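You operate a simulated robot arm through the tools that you are given. There is no shell and no other tool. Be economical: measure what you need, move in short steps, check, and stop when the job is done.

You are at the controls of a simulated two-armed robot. One attempt, no reset.

Task
Stir the porridge smooth on low heat and scrape the sides clean, holding the pan.
Fine: lid on the worktop, ring one at one, then off; wooden spoon back on the rest.
Where things are to end (x, y in the base frame): silver lid within 60 mm of [460, 800].

The check looks at the end state, three seconds after you hand in, the way a careful person would. Anything else that was tipped, shoved, dropped, spilled or broken makes it a failure. Lids that push on must go on centred and level and be pressed home; caps that screw on are set level and turned clockwise until they are tight.

Robot
Two 7-joint arms with two-finger parallel grippers on one trunk, on a base that drives. Base frame: it is fixed to the floor where the robot stands at the start and does not move with it; the origin is under the middle of the robot, x ahead of it, y to its left, z up; the surface under the hand at the start is at about z = 906. Units: mm, degrees, N and s.
The left shoulder is at the start at [34, 174, 1361], the right one opposite. With the tool pointing down near the work surface each hand reaches from about 100 to 640 mm from the robot's upright axis, wherever it stands, measured 20 degrees to its own side. Places, roughly: dial four of the cooker [300, 0, 800]; dial one of the cooker [300, 300, 800]; dial three of the cooker [300, 100, 800]; dial two of the cooker [300, 200, 800]; top of the green spoon rest [400, 600, 900]; wooden spoon (30x5x2 cm) [400, 600, 900]; worktop by the cooker [600, 800, 900]. Payload 3.6 kg a hand.
Tool frame (each hand has its own): the origin (TCP) lies between the finger pads and is the grasp point; the fingertips stand 30 mm ahead of it; z points along the fingers, y is the line along which they close. Largest opening 110 mm; finger width 20, thickness 10; the body of the gripper, 48 by 112 mm, starts 55 mm behind the TCP.
Orientation is told as [roll, pitch, yaw] about the base's x, y, z axes, in that order, counted from this pose: with the fingers straight down and closing along the base's y, the tool's x points along the base's -x, its y along +y and its z along -z.

Tools
- The arms move only by the tool send_rows. It takes "left_targets", "right_targets" or both (then of equal length, played together; a hand with none holds still); each is a list of rows, each an object of numbers (a shift or turn left out is 0, a gripper value left out holds the last): "x", "y", "z": the shift along the base's x, y, z in units of 150 mm (1.0 is 150 mm); "ax", "ay", "az": the turn, a rotation vector about the base's x, y, z in units of 90 degrees (1.0 is 90 degrees). In form: [{"x": .., "y": .., "z": .., "ax": .., "ay": .., "az": ..}, ...]. A call has 1 to 8 rows; each row is the pose to reach, as a shift and turn from the pose commanded when the call began. "left_fingers" and "right_fingers" are, for a hand that has rows, the gripper command, from -1 (fully open) to 1 (shut), values between in proportion, set as the call begins (left out, the last holds). A call with a number of a shift or a turn outside -1 to 1 is refused whole. Each row takes 0.2 s and may step no farther than 50 mm and 8.6 degrees from the row before; otherwise, or with a gripper value out of range, the whole call is refused. Where a pose cannot be reached the arm comes as near as it can. A force on the tool above 60 N (or 10 N above the force at the start of the call, whichever is more), or a blocked arm, ends the call early, and 0.2 s more pass. Each finger travels about 153 mm/s and halts on what it meets, pressing with about 44 N; the grip force reading is that of the motor and also rises with nothing between the fingers. The clock runs only during rows and for 0.2 s after the last one: add rows that repeat a pose to give the fingers time. The reply holds the time, the measured pose of the TCP, the force on the tool along the base axes, the opening and the grip force, in the units named above and with some noise, with the torque about the TCP (base axes, N m) and any sound that the robot's microphone picked up.
- Cameras (640 x 400 px; columns grow to the right, rows downward): "scene" is now at [92.7, 31.5, 1508.7]; the picture's right is [0.44, -0.90, 0.00], its down [-0.73, -0.36, -0.58] and it looks along [0.52, 0.25, -0.82] (base axes); focal length 240 px, centre (320, 200). "left" rides on the left gripper at [72, -17, -103] in its tool frame; the picture's right is [0.23, 0.97, 0.00], its down [-0.76, 0.18, -0.62] and it looks along [-0.61, 0.14, 0.78] (tool axes); focal length 222 px, centre (320, 200). "right" rides on the right gripper at [72, 17, -103] in its tool frame; the picture's right is [-0.23, 0.97, 0.00], its down [-0.76, -0.18, -0.62] and it looks along [-0.61, -0.14, 0.78] (tool axes); focal length 222 px, centre (320, 200). There is no depth. A picture from a camera that has moved, and an enlarged one, comes with that camera's place and axes in the base frame and with its lens.
- camera(camera): a new picture of that camera. The clock stands still meanwhile.
- lift_body(by): slides the trunk up (or, below 0, down) by that many mm; the arms and the scene camera ride with it, the base frame stays. It gives what a move gives, with no picture.
- roll_base(legs): drives the robot by 1 to 6 legs, each [ahead, left, turn to the left] in mm, mm and degrees, along the robot's own axes; the way and the turn of a leg run together, so that a leg with both is an arc; at most 1500 mm and 180 degrees a leg. The arms and the cameras ride along, it lands a little off, and it stops where it bumps. It gives what a move gives.
- pan_tilt(pan, tilt): turns the head with the scene camera to pan (to the left, within 86 degrees either way) and tilt (down, from -29 to 69), counted from straight ahead of the robot. It gives what a move gives.
- zoom(camera, box): a new picture of the part [left, top, right, bottom] of that camera's present view, enlarged. The clock stands still meanwhile.
- job_done(): hands the job in; it is judged then, once.

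Work in short steps. Places have to be worked out from the pictures, the camera data and where the tool is seen: move nearer, look again, correct. Check each grasp and each placing, and mend what went wrong. You have 120 turns and 108 pictures in all, those below and enlarged ones among them. Open the grippers and draw the arms clear of the work before you hand the job in, unless the task says otherwise; then end with one line.

The tools are called after "Emit:" by a JSON object that holds its "name" and its "arguments". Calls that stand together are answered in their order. send_rows: Moves the arms, as the interface text tells. Its arguments: {"type":"object","properties":{"left_targets":{"type":"array"},"left_fingers":{"type":"number"},"right_targets":{"type":"array"},"right_fingers":{"type":"number"}},"required":[]} The other tools are called the same way: lift_body (by) slides the trunk up or down; roll_base (legs) drives the base; pan_tilt (pan, tilt) turns the head that bears the scene camera; camera (camera) takes a picture; zoom (camera, box) takes an enlarged picture of a part of a camera's view; job_done () hands the job in.

At the start:

```text
time: 0.0
left_tcp_pos: [318.4, 432.0, 1231.3]
left_tool_rot: [0.0, -0.2, 0.1]
left_contact_force: [-0.2, -0.3, 0.6]
left_torque: [-0.01, 0.02, -0.01]
left_opening: 110.1
left_finger_force: 0.0
right_tcp_pos: [411.1, 17.6, 1223.0]
right_tool_rot: [-0.1, 0.1, -0.1]
right_contact_force: [1.0, -0.4, -0.2]
right_torque: [0.0, 0.03, 0.0]
right_opening: 110.1
right_finger_force: 0.0
trunk travel left (down, up): [-475.0, 288.0]
robot x, y, heading: [-1.2, -0.0, 0.1]
head pan, tilt: [26.2, 54.8]
```

scene: 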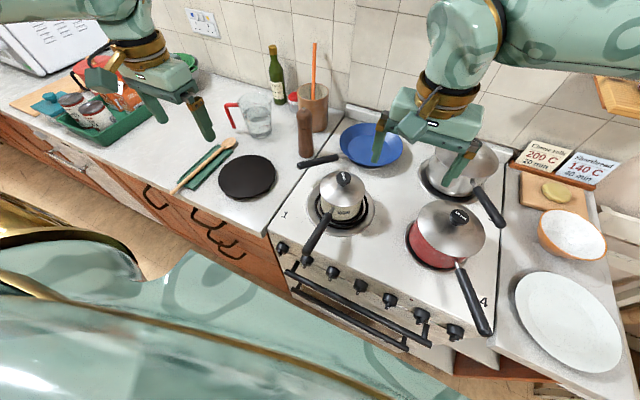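
right: 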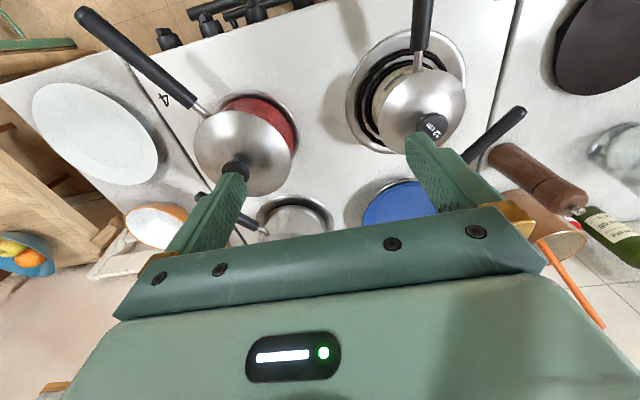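
left: 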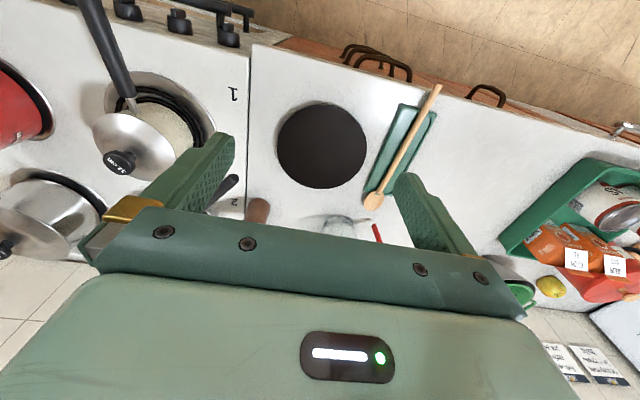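

The scene shows the small pan with a silver lid on ring one, and the spoon on its rest. I take close views of the pan, the dials and the spoon.

Emit:
{"name": "zoom", "arguments": {"camera": "scene", "box": [260, 140, 420, 270]}}

Emit:
{"name": "zoom", "arguments": {"camera": "scene", "box": [260, 220, 480, 360]}}

Emit:
{"name": "zoom", "arguments": {"camera": "scene", "box": [140, 110, 300, 220]}}

```text
3.08 times, centred on (340, 205) of scene
camera zoom: at [92.7, 31.5, 1508.7], right [0.44, -0.9, 0.0], down [-0.73, -0.36, -0.58], along [0.52, 0.25, -0.82], focal length 738 px, centre (258, 185)
```

zoom: 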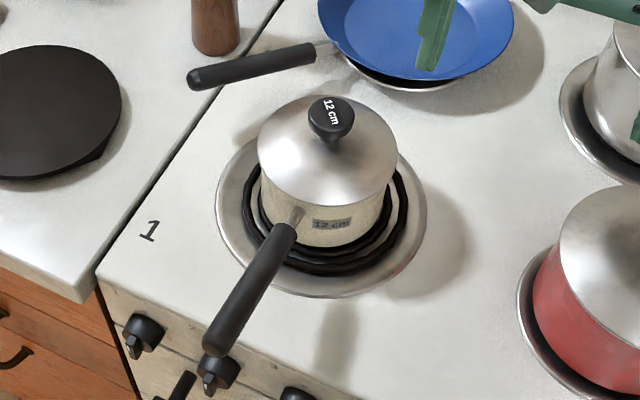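

```text
2.86 times, centred on (370, 290) of scene
camera zoom: at [92.7, 31.5, 1508.7], right [0.44, -0.9, 0.0], down [-0.73, -0.36, -0.58], along [0.52, 0.25, -0.82], focal length 686 px, centre (177, -57)
```

zoom: 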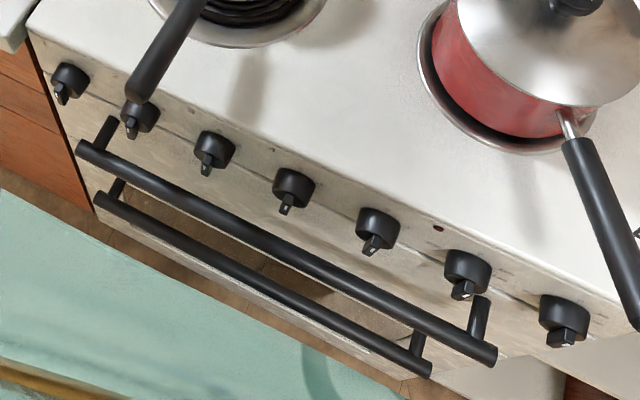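

```text
3.64 times, centred on (220, 165) of scene
camera zoom: at [92.7, 31.5, 1508.7], right [0.44, -0.9, 0.0], down [-0.73, -0.36, -0.58], along [0.52, 0.25, -0.82], focal length 872 px, centre (684, 327)
```

zoom: 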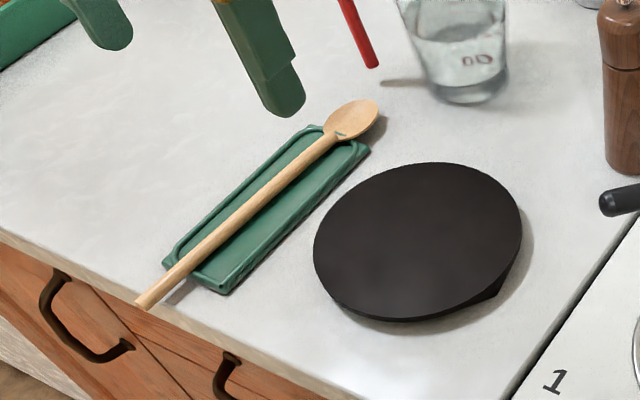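

The pan lid is at about [484, 151] and its handle points toward -x. The spoon lies along x at y≈630. I swing the right hand away and bring the left hand over toward the lid.

Emit:
{"name": "send_rows", "arguments": {"left_targets": [{"x": 0.18, "y": -0.25}, {"x": 0.36, "y": -0.5}, {"x": 0.54, "y": -0.75}, {"x": 0.72, "y": -1.0}], "right_targets": [{"y": -0.3}, {"y": -0.6}, {"y": -0.9}, {"y": -1.0}]}}

Emit:
{"name": "camera", "arguments": {"camera": "left"}}

```text
time: 1.0
left_tcp_pos: [428.9, 278.7, 1230.6]
left_tool_rot: [0.2, 0.0, -0.1]
left_contact_force: [-0.3, 0.2, 0.9]
left_torque: [0.03, 0.04, 0.02]
left_opening: 110.2
left_finger_force: 0.1
right_tcp_pos: [413.6, -133.7, 1222.0]
right_tool_rot: [0.1, 0.1, 0.0]
right_contact_force: [-0.6, -1.0, -0.7]
right_torque: [0.01, 0.01, 0.06]
right_opening: 109.9
right_finger_force: 0.0
trunk travel left (down, up): [-475.0, 288.0]
robot x, y, heading: [1.0, 0.0, 0.0]
head pan, tilt: [26.2, 54.8]
```

```text
101 pictures are left
camera left: at [355.9, 262.3, 1333.7], right [-0.23, 0.97, 0.0], down [0.76, 0.18, 0.62], along [0.61, 0.14, -0.78], focal length 222 px, centre (320, 200)
```

left: 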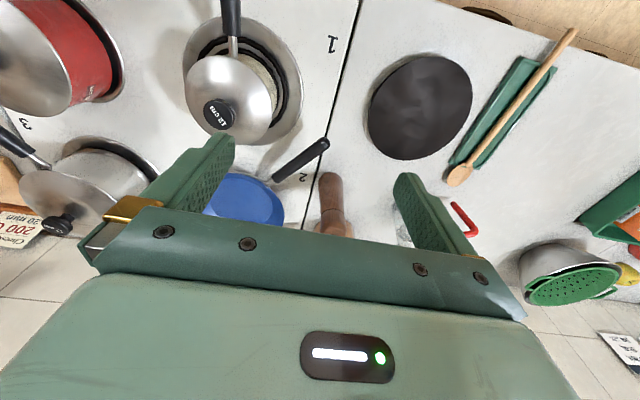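

Triangulating puts the lid knob at about [482, 151, 1035]. I move the left hand above it and look closer.

Emit:
{"name": "send_rows", "arguments": {"left_targets": [{"x": 0.088, "y": -0.213, "z": -0.14}, {"x": 0.177, "y": -0.427, "z": -0.28}, {"x": 0.265, "y": -0.64, "z": -0.42}, {"x": 0.353, "y": -0.853, "z": -0.56}]}}

Emit:
{"name": "camera", "arguments": {"camera": "left"}}

Emit:
{"name": "camera", "arguments": {"camera": "scene"}}

Emit:
{"name": "camera", "arguments": {"camera": "right"}}

```text
time: 2.0
left_tcp_pos: [460.7, 175.8, 1160.2]
left_tool_rot: [0.1, -0.1, 0.1]
left_contact_force: [-0.4, -0.2, -0.7]
left_torque: [-0.02, -0.01, 0.0]
left_opening: 110.1
left_finger_force: 0.0
left hand out of reach, approached as far as the arm can: row 4
right_tcp_pos: [410.2, -131.4, 1224.2]
right_tool_rot: [0.1, 0.1, 0.0]
right_contact_force: [-0.1, -0.1, -0.6]
right_torque: [0.0, -0.05, 0.02]
right_opening: 110.0
right_finger_force: 0.0
trunk travel left (down, up): [-475.0, 288.0]
robot x, y, heading: [1.0, 0.5, 0.2]
head pan, tilt: [26.2, 54.8]
```

```text
100 pictures are left
camera left: at [387.7, 159.8, 1261.0], right [-0.23, 0.97, 0.0], down [0.76, 0.18, 0.63], along [0.61, 0.14, -0.78], focal length 222 px, centre (320, 200)
```

left: 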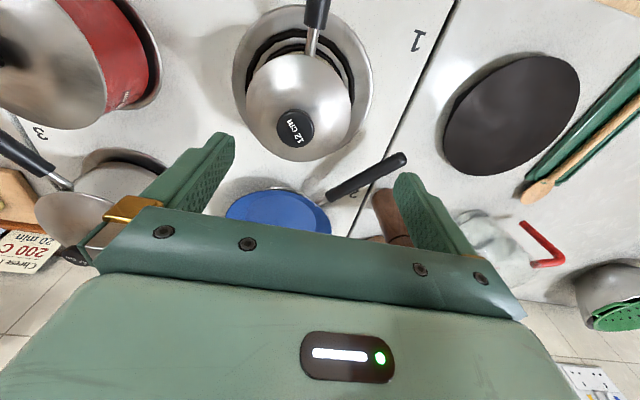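

```text
99 pictures are left
camera scene: at [92.5, 31.0, 1508.7], right [0.44, -0.9, 0.0], down [-0.73, -0.36, -0.58], along [0.52, 0.25, -0.82], focal length 240 px, centre (320, 200)
```

scene: 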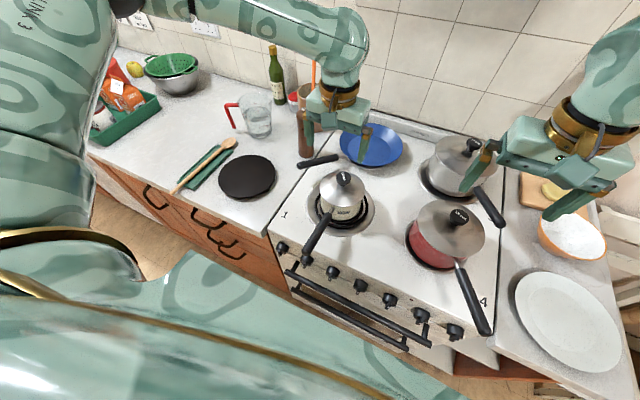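

```text
98 pictures are left
camera right: at [339.4, -115.4, 1325.7], right [0.23, 0.97, 0.0], down [0.76, -0.18, 0.62], along [0.61, -0.14, -0.78], focal length 222 px, centre (320, 200)
```

right: 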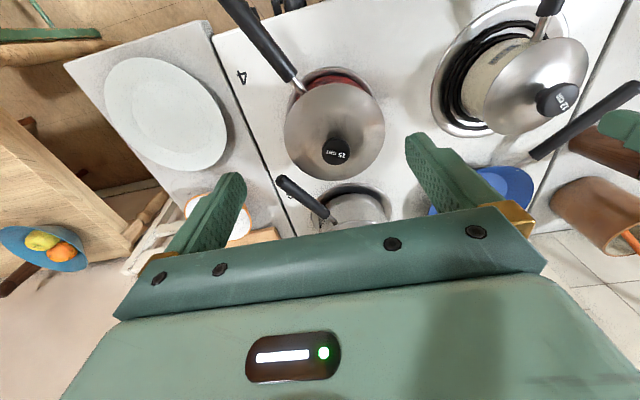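

The left hand stopped short of the last row (it is at 461, 176). I test going slightly lower to see whether reach improves.

Emit:
{"name": "send_rows", "arguments": {"left_targets": [{"z": -0.2}]}}

```text
time: 2.4
left_tcp_pos: [455.6, 185.4, 1130.9]
left_tool_rot: [-0.1, 0.0, 0.0]
left_contact_force: [0.7, 0.7, -0.1]
left_torque: [-0.03, 0.04, 0.0]
left_opening: 110.2
left_finger_force: 0.0
left hand out of reach, approached as far as the arm can: row 1
right_tcp_pos: [412.2, -131.1, 1223.7]
right_tool_rot: [0.0, 0.2, 0.0]
right_contact_force: [0.0, 0.8, -0.4]
right_torque: [0.01, -0.02, 0.0]
right_opening: 109.9
right_finger_force: 0.1
trunk travel left (down, up): [-475.0, 288.0]
robot x, y, heading: [-0.9, 1.7, 0.2]
head pan, tilt: [26.2, 54.8]
```

Reach gets shorter lower down, so I turn the robot right by 20 degrees to put the lid further to the left arm's own side.

Emit:
{"name": "roll_base", "arguments": {"legs": [[0, 0, -20]]}}

Emit:
{"name": "send_rows", "arguments": {"left_targets": [{"y": 0.3, "z": 0.1}, {"y": 0.6, "z": 0.1}, {"y": 0.88, "z": 0.1}]}}

Emit:
{"name": "camera", "arguments": {"camera": "left"}}

```text
time: 3.9
left_tcp_pos: [490.7, 18.9, 1132.6]
left_tool_rot: [0.0, -0.1, -20.1]
left_contact_force: [0.1, -0.3, 0.4]
left_torque: [0.0, -0.02, 0.03]
left_opening: 110.0
left_finger_force: 0.1
right_tcp_pos: [343.5, -264.6, 1222.5]
right_tool_rot: [0.0, 0.1, -19.9]
right_contact_force: [-0.1, -0.1, -0.4]
right_torque: [-0.01, -0.01, 0.01]
right_opening: 110.3
right_finger_force: 0.1
trunk travel left (down, up): [-475.0, 288.0]
robot x, y, heading: [2.3, -0.2, -19.8]
head pan, tilt: [26.2, 54.8]
```

```text
time: 4.7
left_tcp_pos: [490.9, 152.7, 1146.8]
left_tool_rot: [-0.1, -0.1, -20.0]
left_contact_force: [0.3, -0.7, 0.0]
left_torque: [0.0, -0.04, -0.02]
left_opening: 110.1
left_finger_force: 0.1
right_tcp_pos: [343.0, -262.4, 1223.5]
right_tool_rot: [0.0, 0.0, -20.0]
right_contact_force: [-0.6, 0.5, 0.1]
right_torque: [0.0, -0.01, 0.01]
right_opening: 109.9
right_finger_force: 0.1
trunk travel left (down, up): [-475.0, 288.0]
robot x, y, heading: [-1.8, -1.0, -20.0]
head pan, tilt: [26.2, 54.8]
```

```text
97 pictures are left
camera left: at [415.9, 161.9, 1249.7], right [0.12, 0.99, 0.0], down [0.78, -0.09, 0.62], along [0.62, -0.08, -0.78], focal length 222 px, centre (320, 200)
```

left: 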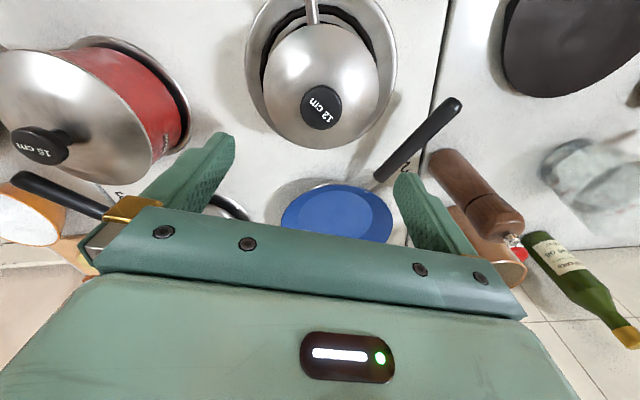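

The hand now reaches over the lid, and the knob is at about [479, 153, 1030]. I descend over it with the fingers partly closed and look.

Emit:
{"name": "send_rows", "arguments": {"left_targets": [{"x": -0.04, "y": 0.0, "z": -0.2}, {"x": -0.08, "y": 0.0, "z": -0.4}, {"x": -0.08, "y": 0.0, "z": -0.55}], "left_fingers": -0.1}}

Emit:
{"name": "camera", "arguments": {"camera": "left"}}

Emit:
{"name": "zoom", "arguments": {"camera": "scene", "box": [120, 60, 320, 220]}}

```text
time: 5.5
left_tcp_pos: [478.9, 150.4, 1064.3]
left_tool_rot: [0.0, -0.1, -20.0]
left_contact_force: [-0.2, -0.3, -0.2]
left_torque: [0.01, -0.02, 0.02]
left_opening: 60.7
left_finger_force: 0.0
right_tcp_pos: [343.2, -264.3, 1223.6]
right_tool_rot: [0.0, 0.1, -20.1]
right_contact_force: [-0.4, 0.2, -0.4]
right_torque: [-0.04, 0.03, -0.04]
right_opening: 109.9
right_finger_force: 0.0
trunk travel left (down, up): [-475.0, 288.0]
robot x, y, heading: [1.5, 0.9, -19.9]
head pan, tilt: [26.2, 54.8]
```

```text
96 pictures are left
camera left: at [404.3, 159.6, 1166.7], right [0.12, 0.99, 0.0], down [0.78, -0.09, 0.62], along [0.62, -0.07, -0.78], focal length 222 px, centre (320, 200)
```

left: 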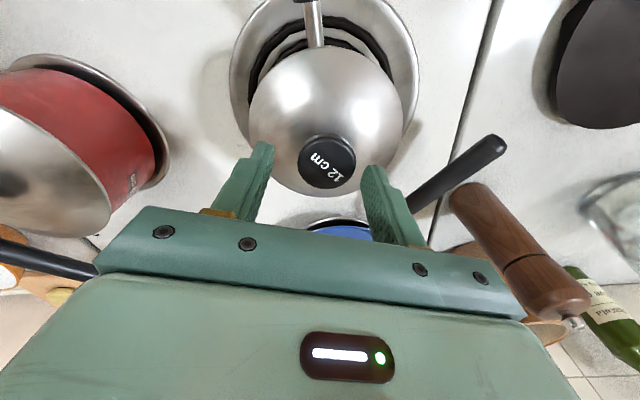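

```text
2.50 times, centred on (220, 140) of scene
camera zoom: at [98.8, -2.5, 1508.6], right [0.11, -0.99, 0.0], down [-0.81, -0.09, -0.58], along [0.57, 0.06, -0.82], focal length 600 px, centre (570, 350)
```

zoom: 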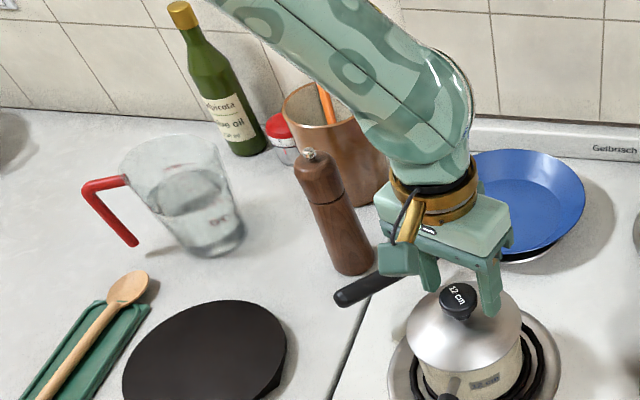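

The knob is about 40 mm wide and centred near [481, 156]. I shift +2/+5 mm, lower to z≈1038 and close.

Emit:
{"name": "send_rows", "arguments": {"left_targets": [{"x": 0.013, "y": 0.033, "z": -0.08}, {"x": 0.013, "y": 0.033, "z": -0.17}]}}

Emit:
{"name": "send_rows", "arguments": {"left_targets": [{"z": 0}, {"z": 0}], "left_fingers": 1}}

Emit:
{"name": "camera", "arguments": {"camera": "left"}}

Emit:
{"name": "zoom", "arguments": {"camera": "scene", "box": [240, 140, 360, 220]}}

```text
time: 6.1
left_tcp_pos: [481.4, 156.0, 1038.7]
left_tool_rot: [0.1, -0.2, -20.0]
left_contact_force: [-0.7, -0.9, 0.0]
left_torque: [0.02, 0.0, -0.01]
left_opening: 60.6
left_finger_force: 0.2
right_tcp_pos: [341.6, -264.7, 1224.1]
right_tool_rot: [0.1, 0.1, -20.0]
right_contact_force: [0.1, 0.2, 0.2]
right_torque: [-0.01, -0.01, 0.0]
right_opening: 109.9
right_finger_force: 0.0
trunk travel left (down, up): [-475.0, 288.0]
robot x, y, heading: [-0.4, -2.3, -20.0]
head pan, tilt: [26.2, 54.8]
```

```text
time: 6.7
left_tcp_pos: [480.2, 155.4, 1041.9]
left_tool_rot: [0.0, -0.5, -20.0]
left_contact_force: [5.8, 2.4, 42.9]
left_torque: [-0.17, 0.2, -0.08]
left_opening: 38.2
left_finger_force: 44.0
right_tcp_pos: [340.4, -264.1, 1223.9]
right_tool_rot: [0.1, 0.1, -20.0]
right_contact_force: [-0.2, 0.1, -0.3]
right_torque: [0.0, -0.01, -0.01]
right_opening: 109.8
right_finger_force: 0.1
trunk travel left (down, up): [-475.0, 288.0]
robot x, y, heading: [4.0, -3.0, -19.9]
head pan, tilt: [26.2, 54.8]
```

```text
94 pictures are left
camera left: at [405.0, 164.1, 1143.9], right [0.12, 0.99, 0.0], down [0.77, -0.09, 0.63], along [0.63, -0.08, -0.78], focal length 222 px, centre (320, 200)
```

left: 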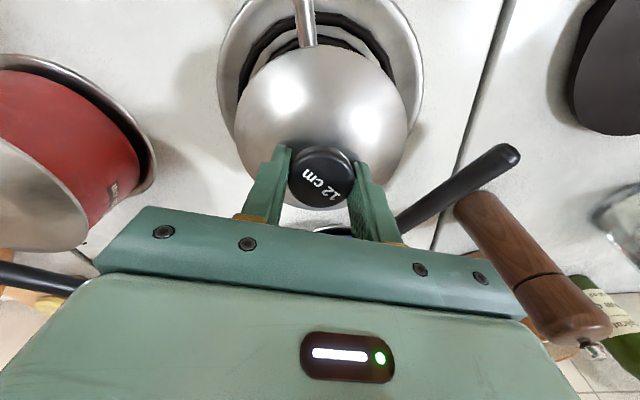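

```text
5.00 times, centred on (300, 180) of scene
camera zoom: at [95.1, -2.9, 1509.3], right [0.11, -0.99, 0.0], down [-0.81, -0.09, -0.58], along [0.57, 0.06, -0.82], focal length 1200 px, centre (420, 300)
```

zoom: 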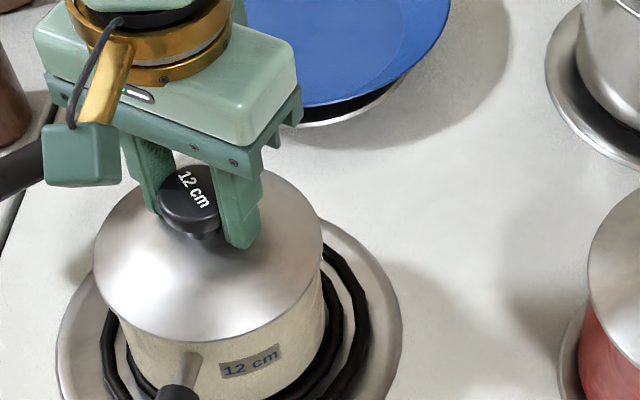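

The knob is gripped at 38 mm. I lift the lid straight up, slowly at first, and check that it comes alone.

Emit:
{"name": "send_rows", "arguments": {"left_targets": [{"z": 0.05}, {"z": 0.15}, {"z": 0.35}, {"z": 0.6}, {"z": 0.8}]}}

Emit:
{"name": "camera", "arguments": {"camera": "scene"}}

```text
time: 7.9
left_tcp_pos: [480.5, 156.6, 1160.5]
left_tool_rot: [0.0, -0.1, -20.0]
left_contact_force: [0.1, 0.9, -0.5]
left_torque: [0.02, -0.02, 0.02]
left_opening: 38.1
left_finger_force: 44.1
right_tcp_pos: [341.6, -264.2, 1223.5]
right_tool_rot: [0.0, 0.0, -20.0]
right_contact_force: [-0.1, 0.1, 0.7]
right_torque: [0.0, -0.02, 0.0]
right_opening: 110.0
right_finger_force: 0.1
trunk travel left (down, up): [-475.0, 288.0]
robot x, y, heading: [0.9, 4.2, -19.8]
head pan, tilt: [26.2, 54.8]
```

```text
92 pictures are left
camera scene: at [97.6, -2.3, 1508.7], right [0.11, -0.99, 0.0], down [-0.81, -0.09, -0.58], along [0.57, 0.06, -0.82], focal length 240 px, centre (320, 200)
```

scene: 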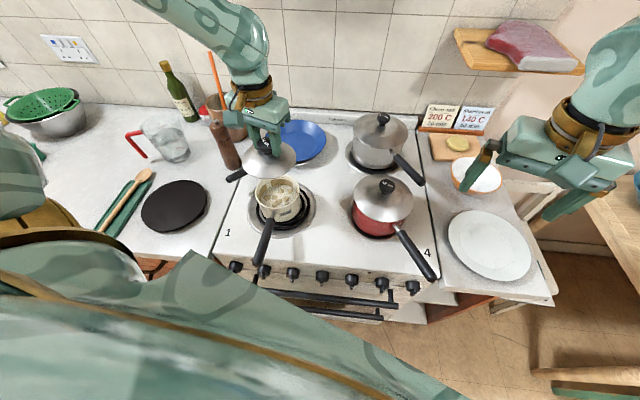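

The lid came off alone and the pan stayed put. I turn back left 20° and drive 490 mm left, which puts the hand near [400, 800].

Emit:
{"name": "roll_base", "arguments": {"legs": [[0, 0, 20], [0, 490, 0]]}}

Emit:
{"name": "camera", "arguments": {"camera": "left"}}

Emit:
{"name": "camera", "arguments": {"camera": "scene"}}

```text
time: 11.9
left_tcp_pos: [394.2, 805.3, 1159.9]
left_tool_rot: [0.0, -0.1, 0.3]
left_contact_force: [-0.4, 0.6, -1.1]
left_torque: [-0.02, -0.02, -0.02]
left_opening: 38.3
left_finger_force: 43.5
right_tcp_pos: [410.5, 361.6, 1224.6]
right_tool_rot: [0.0, 0.1, 0.3]
right_contact_force: [-0.5, -0.4, 0.0]
right_torque: [-0.04, 0.0, 0.04]
right_opening: 110.3
right_finger_force: 0.0
trunk travel left (down, up): [-475.0, 288.0]
robot x, y, heading: [-2.8, 489.4, 0.6]
head pan, tilt: [26.2, 54.8]
```

```text
91 pictures are left
camera left: at [321.4, 788.4, 1262.3], right [-0.23, 0.97, 0.0], down [0.76, 0.18, 0.62], along [0.61, 0.14, -0.78], focal length 222 px, centre (320, 200)
```

left: 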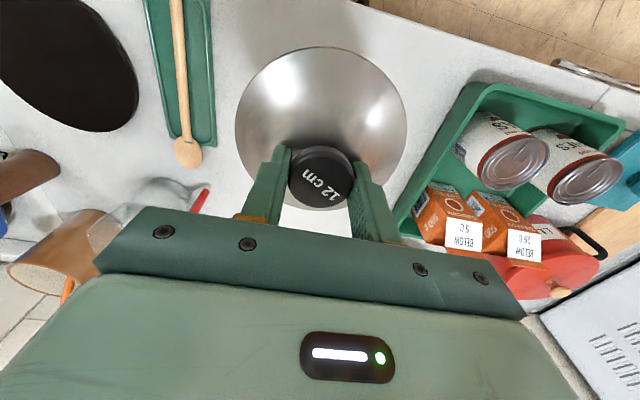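

```text
90 pictures are left
camera scene: at [90.5, 524.1, 1508.6], right [0.45, -0.9, 0.0], down [-0.73, -0.36, -0.58], along [0.52, 0.26, -0.82], focal length 240 px, centre (320, 200)
```

scene: 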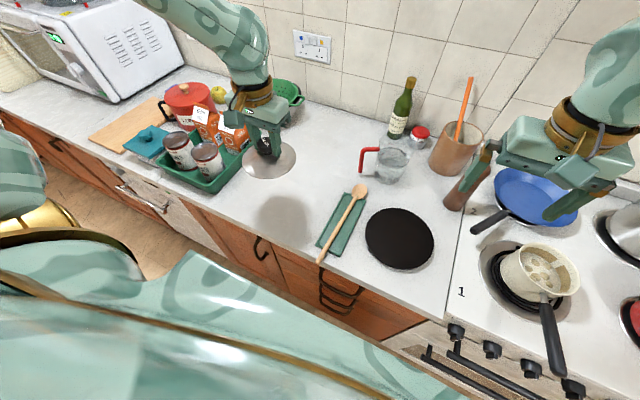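

The worktop at [460, 800] is clear, with the tray's edge at y≈1000 and the rest's edge at y≈655. I move over it and lower most of the way.

Emit:
{"name": "send_rows", "arguments": {"left_targets": [{"x": 0.15, "y": -0.01, "z": -0.25}, {"x": 0.3, "y": -0.02, "z": -0.5}, {"x": 0.43, "y": -0.03, "z": -0.75}, {"x": 0.43, "y": -0.03, "z": -1.0}]}}

Emit:
{"name": "send_rows", "arguments": {"left_targets": [{"z": -0.15}, {"z": -0.22}]}}

Emit:
{"name": "camera", "arguments": {"camera": "scene"}}

```text
time: 12.9
left_tcp_pos: [450.4, 804.6, 1019.8]
left_tool_rot: [0.1, -0.1, 0.2]
left_contact_force: [-1.1, 0.0, -1.0]
left_torque: [-0.03, -0.02, 0.0]
left_opening: 37.8
left_finger_force: 43.7
left hand out of reach, approached as far as the arm can: row 4
right_tcp_pos: [411.1, 363.3, 1223.3]
right_tool_rot: [-0.1, 0.1, 0.2]
right_contact_force: [0.1, 0.8, 0.0]
right_torque: [-0.01, 0.0, 0.0]
right_opening: 110.0
right_finger_force: 0.0
trunk travel left (down, up): [-475.0, 288.0]
robot x, y, heading: [-5.9, 490.4, 0.4]
head pan, tilt: [26.2, 54.8]
```

```text
time: 13.5
left_tcp_pos: [438.3, 812.0, 1010.3]
left_tool_rot: [0.0, -0.2, 0.3]
left_contact_force: [0.3, -0.1, -1.2]
left_torque: [0.02, -0.03, 0.02]
left_opening: 38.0
left_finger_force: 43.5
left hand out of reach, approached as far as the arm can: row 1, 2
right_tcp_pos: [410.9, 362.6, 1223.3]
right_tool_rot: [0.0, 0.1, 0.2]
right_contact_force: [1.0, -0.4, 0.5]
right_torque: [-0.01, 0.0, 0.02]
right_opening: 110.0
right_finger_force: 0.1
trunk travel left (down, up): [-475.0, 288.0]
robot x, y, heading: [-0.7, 494.9, 0.2]
head pan, tilt: [26.2, 54.8]
```

```text
89 pictures are left
camera scene: at [90.3, 523.8, 1508.7], right [0.45, -0.9, 0.0], down [-0.73, -0.36, -0.58], along [0.52, 0.26, -0.82], focal length 240 px, centre (320, 200)
```

scene: 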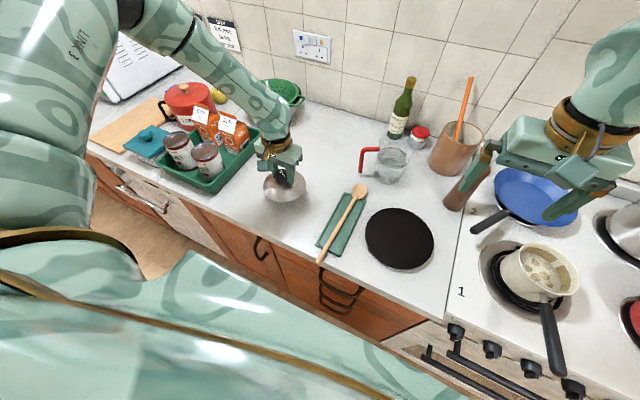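

The arm is fully stretched at this height, so I raise the hand, lower the trunk by 150 mm, and read where the hand ends up.

Emit:
{"name": "send_rows", "arguments": {"left_targets": [{"z": 0.3}, {"z": 0.6}, {"z": 0.85}]}}

Emit:
{"name": "lift_body", "arguments": {"by": -120}}

```text
time: 14.3
left_tcp_pos: [437.3, 811.1, 1136.7]
left_tool_rot: [0.0, -0.1, 0.2]
left_contact_force: [0.1, 0.1, -1.4]
left_torque: [0.01, -0.02, 0.01]
left_opening: 38.0
left_finger_force: 44.1
right_tcp_pos: [409.7, 363.0, 1222.3]
right_tool_rot: [-0.1, -0.1, 0.2]
right_contact_force: [0.2, -0.5, 0.0]
right_torque: [0.0, 0.0, 0.01]
right_opening: 109.8
right_finger_force: 0.1
trunk travel left (down, up): [-475.0, 288.0]
robot x, y, heading: [-2.7, 490.4, 0.0]
head pan, tilt: [26.2, 54.8]
```

```text
time: 15.8
left_tcp_pos: [438.5, 812.2, 1018.9]
left_tool_rot: [-0.1, -0.1, 0.3]
left_contact_force: [-0.3, 0.4, -0.4]
left_torque: [0.0, 0.0, -0.04]
left_opening: 38.1
left_finger_force: 44.1
right_tcp_pos: [410.4, 364.0, 1104.4]
right_tool_rot: [0.0, 0.0, 0.2]
right_contact_force: [0.3, 0.4, -0.6]
right_torque: [-0.04, -0.01, 0.01]
right_opening: 110.0
right_finger_force: 0.1
trunk travel left (down, up): [-355.0, 408.0]
robot x, y, heading: [-1.0, 496.4, 0.3]
head pan, tilt: [26.2, 54.8]
```

References are the actual clamped poses. I move to [458, 802] and down to z≈970.

Emit:
{"name": "send_rows", "arguments": {"left_targets": [{"x": 0.13, "y": -0.07, "z": -0.15}, {"x": 0.13, "y": -0.07, "z": -0.32}]}}

Emit:
{"name": "zoom", "arguments": {"camera": "scene", "box": [200, 110, 360, 210]}}

```text
time: 16.4
left_tcp_pos: [458.4, 801.7, 968.4]
left_tool_rot: [0.1, -0.1, 0.3]
left_contact_force: [0.5, -0.4, -1.6]
left_torque: [0.0, -0.04, 0.0]
left_opening: 38.2
left_finger_force: 44.2
right_tcp_pos: [409.7, 363.3, 1102.5]
right_tool_rot: [0.0, 0.0, 0.2]
right_contact_force: [0.2, 0.3, -0.2]
right_torque: [0.0, 0.01, -0.01]
right_opening: 109.8
right_finger_force: 0.0
trunk travel left (down, up): [-355.0, 408.0]
robot x, y, heading: [0.5, 492.1, 0.4]
head pan, tilt: [26.2, 54.8]
```

```text
4.00 times, centred on (280, 160) of scene
camera zoom: at [120.7, 524.5, 1387.7], right [0.45, -0.9, 0.0], down [-0.73, -0.36, -0.58], along [0.52, 0.26, -0.82], focal length 960 px, centre (480, 360)
```

zoom: 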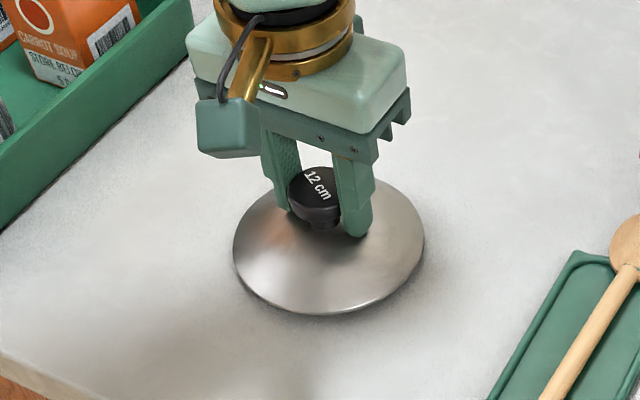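

Close to the surface. I go down in small steps until there is contact.

Emit:
{"name": "send_rows", "arguments": {"left_targets": [{"z": -0.03}, {"z": -0.06}, {"z": -0.09}, {"z": -0.12}]}}

```text
time: 17.0
left_tcp_pos: [459.6, 800.7, 968.9]
left_tool_rot: [0.1, -1.1, 0.1]
left_contact_force: [-10.8, 3.6, 39.1]
left_torque: [-0.63, 1.65, -0.35]
left_opening: 37.8
left_finger_force: 44.2
right_tcp_pos: [409.2, 362.1, 1105.2]
right_tool_rot: [0.1, -0.1, 0.3]
right_contact_force: [0.8, 0.7, 0.3]
right_torque: [-0.01, 0.03, -0.02]
right_opening: 110.1
right_finger_force: 0.0
trunk travel left (down, up): [-355.0, 408.0]
robot x, y, heading: [-4.8, 491.1, 0.5]
head pan, tilt: [26.2, 54.8]
stopped in row 3 (left hand): the force on the tool passed its limit at 68 N (the readings are from after the stop); the commanded pose is now the measured one
```

The lid is on the worktop. I open the fingers and lift away.

Emit:
{"name": "send_rows", "arguments": {"left_targets": [{"z": 0}, {"z": 0}], "left_fingers": -0.1}}

Emit:
{"name": "send_rows", "arguments": {"left_targets": [{"z": 0.3}, {"z": 0.6}, {"z": 0.9}]}}

Emit:
{"name": "camera", "arguments": {"camera": "scene"}}

Emit:
{"name": "camera", "arguments": {"camera": "left"}}

```text
time: 17.6
left_tcp_pos: [461.4, 802.5, 968.0]
left_tool_rot: [0.0, -1.3, 0.3]
left_contact_force: [1.6, 8.2, 47.2]
left_torque: [-1.14, 0.2, 0.11]
left_opening: 56.6
left_finger_force: 0.0
right_tcp_pos: [408.4, 361.4, 1104.8]
right_tool_rot: [0.1, -0.1, 0.3]
right_contact_force: [-0.3, 0.0, 0.1]
right_torque: [0.02, -0.01, 0.0]
right_opening: 109.8
right_finger_force: 0.1
trunk travel left (down, up): [-355.0, 408.0]
robot x, y, heading: [2.2, 490.7, 0.4]
head pan, tilt: [26.2, 54.8]
```

```text
time: 18.4
left_tcp_pos: [461.6, 802.7, 1100.3]
left_tool_rot: [0.0, -0.7, 0.2]
left_contact_force: [-0.5, 1.0, -0.1]
left_torque: [0.01, 0.0, 0.01]
left_opening: 60.8
left_finger_force: 0.0
right_tcp_pos: [409.9, 362.7, 1102.2]
right_tool_rot: [0.0, 0.1, 0.3]
right_contact_force: [0.3, -0.3, 0.2]
right_torque: [0.04, 0.0, -0.01]
right_opening: 110.0
right_finger_force: 0.2
trunk travel left (down, up): [-355.0, 408.0]
robot x, y, heading: [-2.4, 495.0, 0.3]
head pan, tilt: [26.2, 54.8]
```

```text
87 pictures are left
camera scene: at [120.7, 523.9, 1387.6], right [0.45, -0.89, 0.0], down [-0.73, -0.36, -0.58], along [0.52, 0.26, -0.82], focal length 240 px, centre (320, 200)
```

scene: 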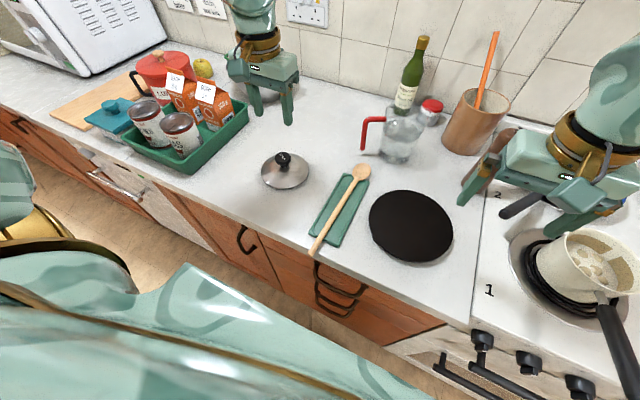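

```text
86 pictures are left
camera left: at [386.5, 785.3, 1201.7], right [-0.23, 0.97, 0.0], down [0.75, 0.18, 0.63], along [0.62, 0.14, -0.77], focal length 222 px, centre (320, 200)
```

left: 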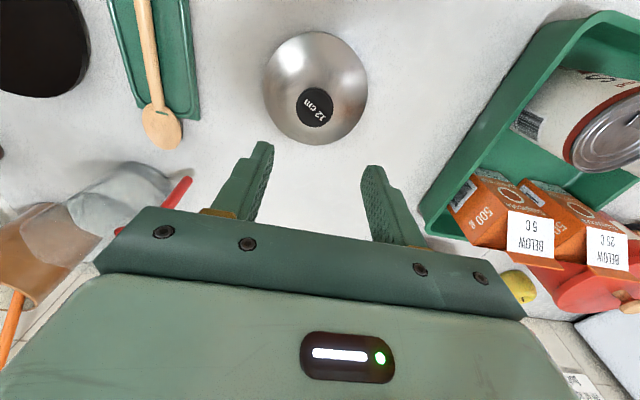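

The lid sits at about [462, 797]. Next is the spoon: I zoom in on it and the rest.

Emit:
{"name": "zoom", "arguments": {"camera": "scene", "box": [280, 140, 400, 270]}}

Emit:
{"name": "zoom", "arguments": {"camera": "left", "box": [80, 0, 240, 160]}}

Emit:
{"name": "zoom", "arguments": {"camera": "scene", "box": [480, 200, 640, 400]}}

```text
3.08 times, centred on (340, 205) of scene
camera zoom: at [120.7, 523.9, 1387.6], right [0.45, -0.89, 0.0], down [-0.73, -0.36, -0.58], along [0.52, 0.26, -0.82], focal length 738 px, centre (258, 185)
```

zoom: 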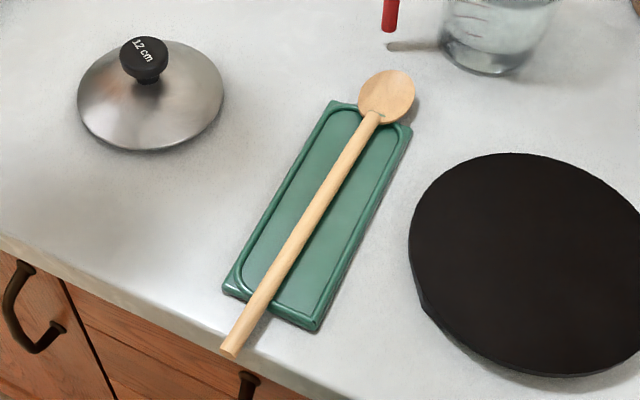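

```text
2.50 times, centred on (160, 80) of left
camera zoom: at [386.5, 785.3, 1201.7], right [-0.23, 0.97, 0.0], down [0.75, 0.18, 0.63], along [0.62, 0.14, -0.77], focal length 555 px, centre (720, 500)
```

zoom: 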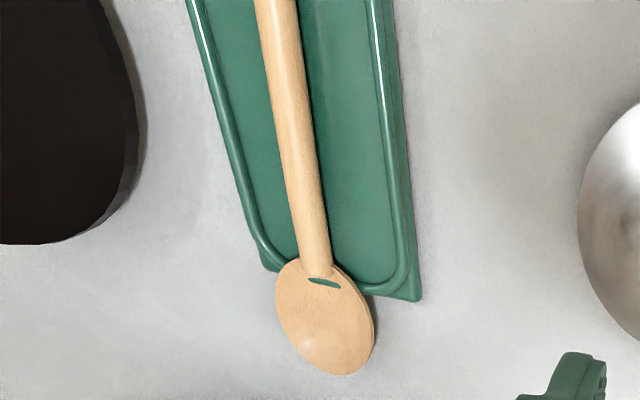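

```text
2.00 times, centred on (560, 300) of scene
camera zoom: at [120.7, 523.9, 1387.6], right [0.45, -0.89, 0.0], down [-0.73, -0.36, -0.58], along [0.52, 0.26, -0.82], focal length 480 px, centre (-160, 0)
```

zoom: 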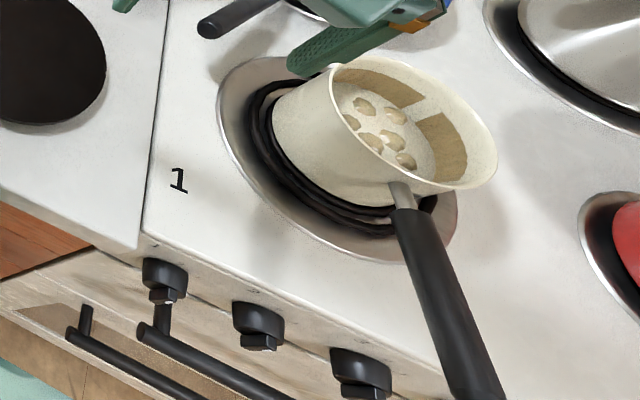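

The spoon's handle end is about [288, 627, 926] and the bowl tip about [568, 618, 930]. The rest spans x 325–510, so I can grip the protruding handle near x≈305. I'll tilt the gripper forward 45° so the spoon can later be stirred steeply, and back the robot up 150 mm for room.

Emit:
{"name": "roll_base", "arguments": {"legs": [[-150, 0, 0]]}}

Emit:
{"name": "send_rows", "arguments": {"left_targets": [{"y": -0.16, "ay": -0.083}, {"y": -0.33, "ay": -0.167}, {"y": -0.5, "ay": -0.25}, {"y": -0.67, "ay": -0.333}, {"y": -0.84, "ay": -0.417}, {"y": -1.0, "ay": -0.5}]}}

Emit:
{"name": "camera", "arguments": {"camera": "left"}}

```text
time: 19.8
left_tcp_pos: [310.3, 801.1, 1099.7]
left_tool_rot: [0.0, -0.8, 0.2]
left_contact_force: [-0.2, 0.0, -0.1]
left_torque: [-0.05, -0.03, 0.01]
left_opening: 60.6
left_finger_force: 0.1
right_tcp_pos: [258.8, 361.9, 1104.2]
right_tool_rot: [0.1, 0.0, 0.2]
right_contact_force: [-0.3, -0.5, 0.8]
right_torque: [-0.01, -0.05, 0.0]
right_opening: 109.7
right_finger_force: 0.1
trunk travel left (down, up): [-355.0, 408.0]
robot x, y, heading: [-153.1, 493.0, 0.4]
head pan, tilt: [26.2, 54.8]
```

```text
time: 21.2
left_tcp_pos: [311.6, 652.2, 1100.7]
left_tool_rot: [-0.3, -45.7, 0.5]
left_contact_force: [-0.2, 0.2, 0.1]
left_torque: [0.02, 0.01, 0.0]
left_opening: 60.4
left_finger_force: 0.1
right_tcp_pos: [261.7, 362.0, 1102.9]
right_tool_rot: [0.1, 0.1, 0.2]
right_contact_force: [-0.5, 0.6, -0.8]
right_torque: [-0.02, 0.03, 0.01]
right_opening: 110.1
right_finger_force: 0.0
trunk travel left (down, up): [-355.0, 408.0]
robot x, y, heading: [-152.9, 494.8, 0.7]
head pan, tilt: [26.2, 54.8]
```

```text
82 pictures are left
camera left: at [186.4, 634.3, 1120.2], right [-0.16, 0.97, -0.17], down [0.08, 0.18, 0.98], along [0.98, 0.14, -0.11], focal length 222 px, centre (320, 200)
```

left: 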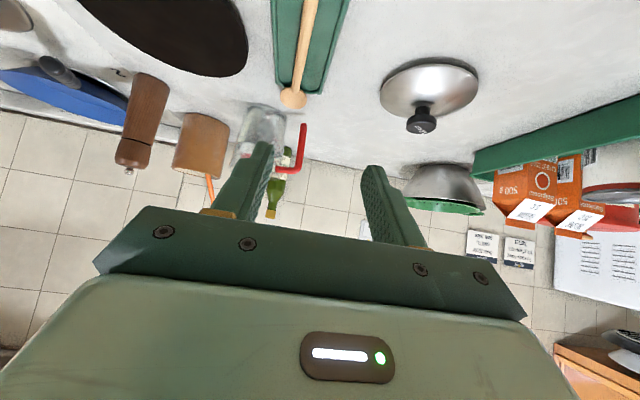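

The handle at x≈305 is at y≈626. I lower to just above it and check the alignment.

Emit:
{"name": "send_rows", "arguments": {"left_targets": [{"x": -0.03, "y": -0.06, "z": -0.25}, {"x": -0.07, "y": -0.12, "z": -0.5}, {"x": -0.11, "y": -0.173, "z": -0.76}]}}

Emit:
{"name": "camera", "arguments": {"camera": "scene"}}

Emit:
{"name": "camera", "arguments": {"camera": "right"}}

```text
time: 22.0
left_tcp_pos: [296.5, 652.4, 1004.0]
left_tool_rot: [-0.4, -45.7, 0.4]
left_contact_force: [-0.9, -0.2, -0.6]
left_torque: [0.0, -0.04, 0.04]
left_opening: 60.3
left_finger_force: 0.1
left hand out of reach, approached as far as the arm can: row 2, 3
right_tcp_pos: [260.2, 362.6, 1103.7]
right_tool_rot: [0.0, 0.2, 0.2]
right_contact_force: [-1.2, -0.3, -0.6]
right_torque: [-0.02, 0.01, -0.04]
right_opening: 110.2
right_finger_force: 0.1
trunk travel left (down, up): [-355.0, 408.0]
robot x, y, heading: [-152.9, 491.1, 0.5]
head pan, tilt: [26.2, 54.8]
```

```text
81 pictures are left
camera scene: at [-29.4, 523.8, 1387.6], right [0.45, -0.89, 0.0], down [-0.73, -0.37, -0.58], along [0.51, 0.26, -0.82], focal length 240 px, centre (320, 200)
```

scene: 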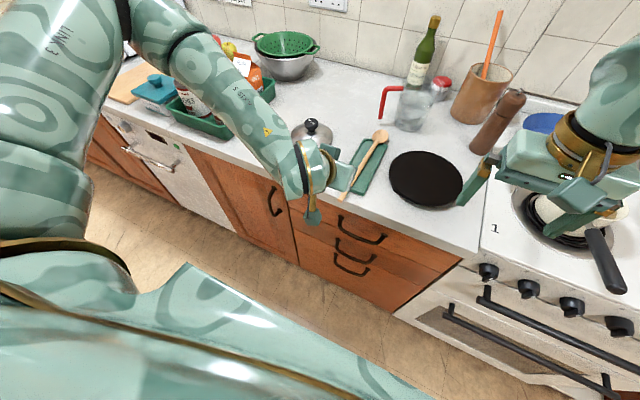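

```text
80 pictures are left
camera right: at [187.7, 378.7, 1205.7], right [0.22, 0.98, 0.0], down [0.76, -0.17, 0.62], along [0.61, -0.14, -0.78], focal length 222 px, centre (320, 200)
```

right: 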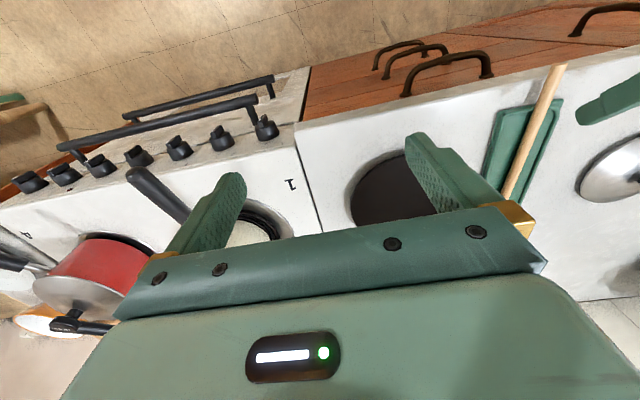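

The left arm will not go further right than about 20° bearing. I raise the hand and drive the robot 140 mm right, so the spoon lies more to its left.

Emit:
{"name": "send_rows", "arguments": {"left_targets": [{"z": 0.3}]}}

Emit:
{"name": "roll_base", "arguments": {"legs": [[0, -140, 0]]}}

Emit:
{"name": "send_rows", "arguments": {"left_targets": [{"y": 0.25}, {"y": 0.5}, {"y": 0.75}, {"y": 0.75, "z": -0.2}, {"y": 0.75, "z": -0.45}]}}

Emit:
{"name": "camera", "arguments": {"camera": "scene"}}

```text
time: 22.4
left_tcp_pos: [293.8, 651.6, 1050.4]
left_tool_rot: [-0.2, -45.8, 0.2]
left_contact_force: [-0.1, -0.6, 0.5]
left_torque: [0.01, 0.02, 0.01]
left_opening: 60.4
left_finger_force: 0.1
right_tcp_pos: [257.9, 362.0, 1103.4]
right_tool_rot: [0.1, 0.0, 0.3]
right_contact_force: [-0.4, 0.0, -0.8]
right_torque: [-0.02, 0.0, -0.03]
right_opening: 110.0
right_finger_force: 0.2
trunk travel left (down, up): [-355.0, 408.0]
robot x, y, heading: [-151.0, 489.4, 0.4]
head pan, tilt: [26.2, 54.8]
```

```text
time: 23.7
left_tcp_pos: [296.4, 510.5, 1049.8]
left_tool_rot: [0.0, -45.8, 0.4]
left_contact_force: [0.0, -0.8, 0.3]
left_torque: [0.04, -0.01, 0.01]
left_opening: 60.7
left_finger_force: 0.1
right_tcp_pos: [261.0, 221.9, 1104.1]
right_tool_rot: [0.2, 0.1, 0.4]
right_contact_force: [1.0, -0.5, -0.2]
right_torque: [0.01, 0.01, 0.01]
right_opening: 109.9
right_finger_force: 0.0
trunk travel left (down, up): [-355.0, 408.0]
robot x, y, heading: [-153.5, 351.1, 0.3]
head pan, tilt: [26.2, 54.8]
```

```text
time: 24.9
left_tcp_pos: [296.6, 627.8, 980.9]
left_tool_rot: [-0.4, -45.7, 0.5]
left_contact_force: [-0.2, 0.0, -0.2]
left_torque: [0.01, -0.02, -0.02]
left_opening: 60.7
left_finger_force: 0.0
right_tcp_pos: [261.6, 224.1, 1103.1]
right_tool_rot: [0.0, 0.1, 0.4]
right_contact_force: [0.1, -0.1, -0.2]
right_torque: [0.04, 0.02, -0.03]
right_opening: 110.1
right_finger_force: 0.0
trunk travel left (down, up): [-355.0, 408.0]
robot x, y, heading: [-152.2, 353.3, 0.3]
head pan, tilt: [26.2, 54.8]
```

```text
79 pictures are left
camera scene: at [-28.2, 384.5, 1387.5], right [0.45, -0.89, 0.0], down [-0.73, -0.37, -0.58], along [0.51, 0.26, -0.82], focal length 240 px, centre (320, 200)
```

scene: 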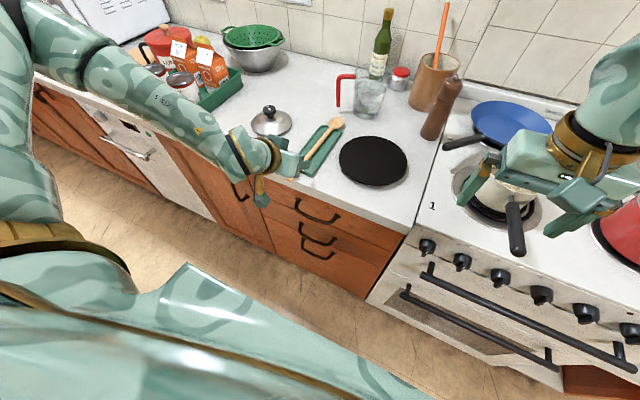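

Aligned above the handle. I lower to z≈937.

Emit:
{"name": "send_rows", "arguments": {"left_targets": [{"z": -0.12}, {"z": -0.22}, {"z": -0.29}]}}

Emit:
{"name": "zoom", "arguments": {"camera": "scene", "box": [220, 90, 360, 210]}}

Emit:
{"name": "camera", "arguments": {"camera": "left"}}

```text
time: 25.7
left_tcp_pos: [296.8, 625.5, 937.4]
left_tool_rot: [-0.2, -45.8, 0.4]
left_contact_force: [-0.1, -0.7, 3.1]
left_torque: [0.11, -0.03, 0.01]
left_opening: 60.5
left_finger_force: 0.0
right_tcp_pos: [260.8, 222.1, 1102.5]
right_tool_rot: [0.0, 0.0, 0.4]
right_contact_force: [0.4, 0.0, 0.2]
right_torque: [-0.01, 0.02, 0.0]
right_opening: 109.7
right_finger_force: 0.1
trunk travel left (down, up): [-355.0, 408.0]
robot x, y, heading: [-151.0, 353.2, 0.5]
head pan, tilt: [26.2, 54.8]
```

```text
3.33 times, centred on (290, 150) of scene
camera zoom: at [-28.9, 383.3, 1387.7], right [0.45, -0.89, 0.0], down [-0.73, -0.37, -0.58], along [0.51, 0.26, -0.82], focal length 800 px, centre (420, 367)
```

zoom: 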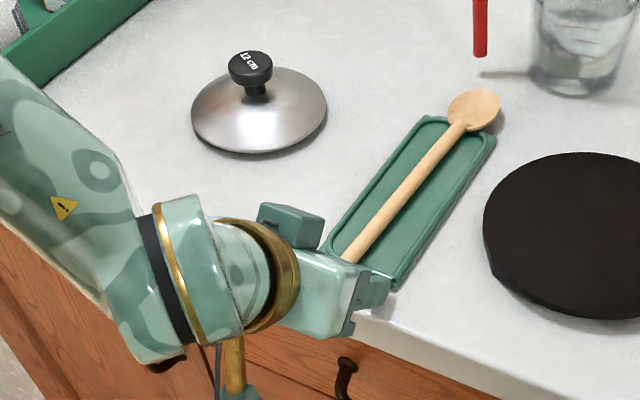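

```text
77 pictures are left
camera left: at [171.0, 608.2, 957.8], right [-0.16, 0.97, -0.17], down [0.08, 0.18, 0.98], along [0.98, 0.15, -0.11], focal length 222 px, centre (320, 200)
```

left: 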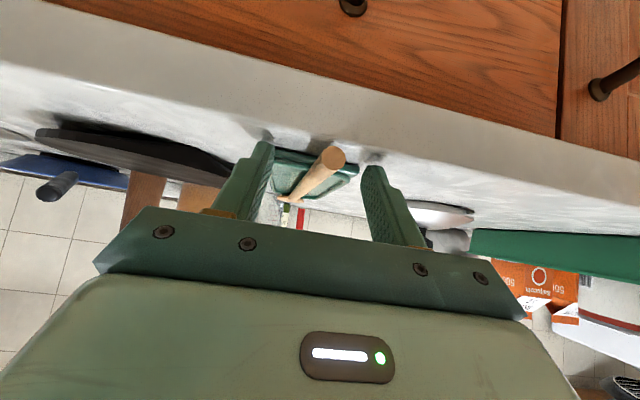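

The handle end is between the fingertips at about y≈630, and a slight contact force shows the tips near the worktop. I centre by +3 mm, raise 1 mm, then close.

Emit:
{"name": "send_rows", "arguments": {"left_targets": [{"y": 0.02, "z": 0.007}]}}

Emit:
{"name": "send_rows", "arguments": {"left_targets": [{"z": 0}, {"z": 0}, {"z": 0}], "left_fingers": 1}}

Emit:
{"name": "camera", "arguments": {"camera": "left"}}

```text
time: 26.1
left_tcp_pos: [296.9, 629.1, 937.7]
left_tool_rot: [-0.4, -45.7, 0.5]
left_contact_force: [-0.4, 1.0, 0.2]
left_torque: [-0.02, -0.01, -0.03]
left_opening: 60.4
left_finger_force: 0.0
right_tcp_pos: [261.1, 223.7, 1103.9]
right_tool_rot: [0.0, 0.1, 0.4]
right_contact_force: [0.0, -0.2, -0.2]
right_torque: [-0.03, 0.02, -0.01]
right_opening: 109.8
right_finger_force: 0.0
trunk travel left (down, up): [-355.0, 408.0]
robot x, y, heading: [-152.2, 353.8, 0.5]
head pan, tilt: [26.2, 54.8]
```

```text
time: 26.9
left_tcp_pos: [296.9, 629.4, 939.1]
left_tool_rot: [-0.2, -45.7, 0.5]
left_contact_force: [-0.6, 0.2, -0.8]
left_torque: [0.01, -0.02, 0.04]
left_opening: 11.6
left_finger_force: 43.9
right_tcp_pos: [260.4, 222.2, 1103.2]
right_tool_rot: [0.0, 0.1, 0.3]
right_contact_force: [0.7, 0.3, -0.1]
right_torque: [0.04, 0.0, 0.0]
right_opening: 109.9
right_finger_force: 0.0
trunk travel left (down, up): [-355.0, 408.0]
robot x, y, heading: [-150.0, 350.9, 0.4]
head pan, tilt: [26.2, 54.8]
```

```text
76 pictures are left
camera left: at [171.2, 611.5, 958.5], right [-0.16, 0.97, -0.17], down [0.08, 0.18, 0.98], along [0.98, 0.15, -0.11], focal length 222 px, centre (320, 200)
```

left: 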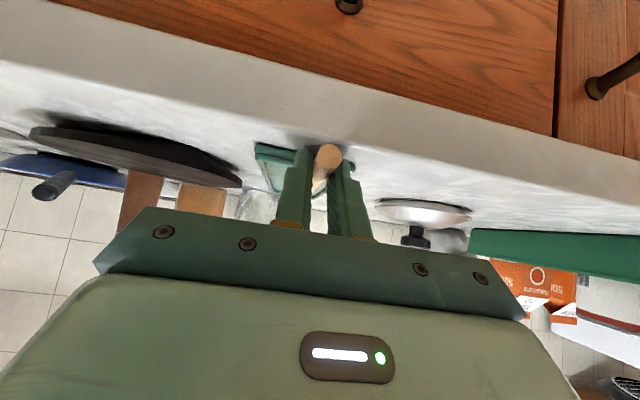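

Handle gripped at 11.6 mm. I remember this pose (297, 629, 939, pitch -45.7) for putting it back. I lift it straight up.

Emit:
{"name": "send_rows", "arguments": {"left_targets": [{"z": 0.15}, {"z": 0.4}, {"z": 0.7}, {"z": 1.0}]}}

Emit:
{"name": "camera", "arguments": {"camera": "scene"}}

Emit:
{"name": "camera", "arguments": {"camera": "left"}}

```text
time: 27.9
left_tcp_pos: [295.6, 627.4, 1090.6]
left_tool_rot: [-0.3, -45.7, 0.5]
left_contact_force: [-0.1, 0.5, 0.1]
left_torque: [0.0, 0.05, 0.02]
left_opening: 11.7
left_finger_force: 43.9
right_tcp_pos: [260.5, 222.4, 1104.0]
right_tool_rot: [0.2, 0.0, 0.3]
right_contact_force: [-0.5, -0.2, 0.2]
right_torque: [0.04, -0.02, 0.01]
right_opening: 109.9
right_finger_force: 0.1
trunk travel left (down, up): [-355.0, 408.0]
robot x, y, heading: [-149.7, 350.4, 0.3]
head pan, tilt: [26.2, 54.8]
```

```text
75 pictures are left
camera scene: at [-29.2, 383.0, 1387.7], right [0.45, -0.89, 0.0], down [-0.73, -0.37, -0.58], along [0.51, 0.26, -0.82], focal length 240 px, centre (320, 200)
```

scene: 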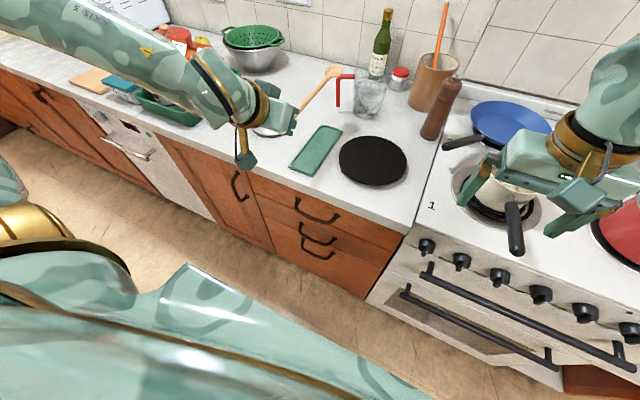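

```text
74 pictures are left
camera left: at [170.1, 610.8, 1109.9], right [-0.16, 0.97, -0.17], down [0.08, 0.18, 0.98], along [0.98, 0.15, -0.11], focal length 222 px, centre (320, 200)
```

left: 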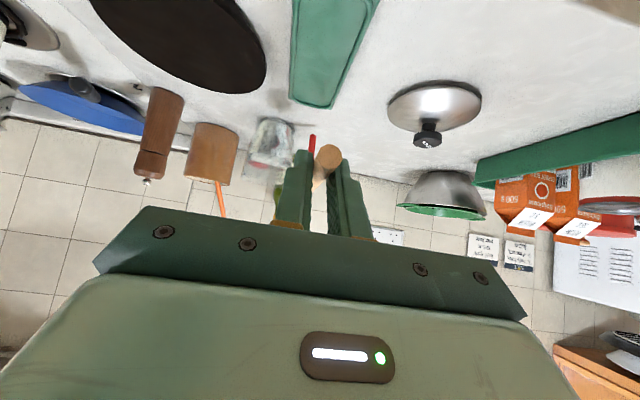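

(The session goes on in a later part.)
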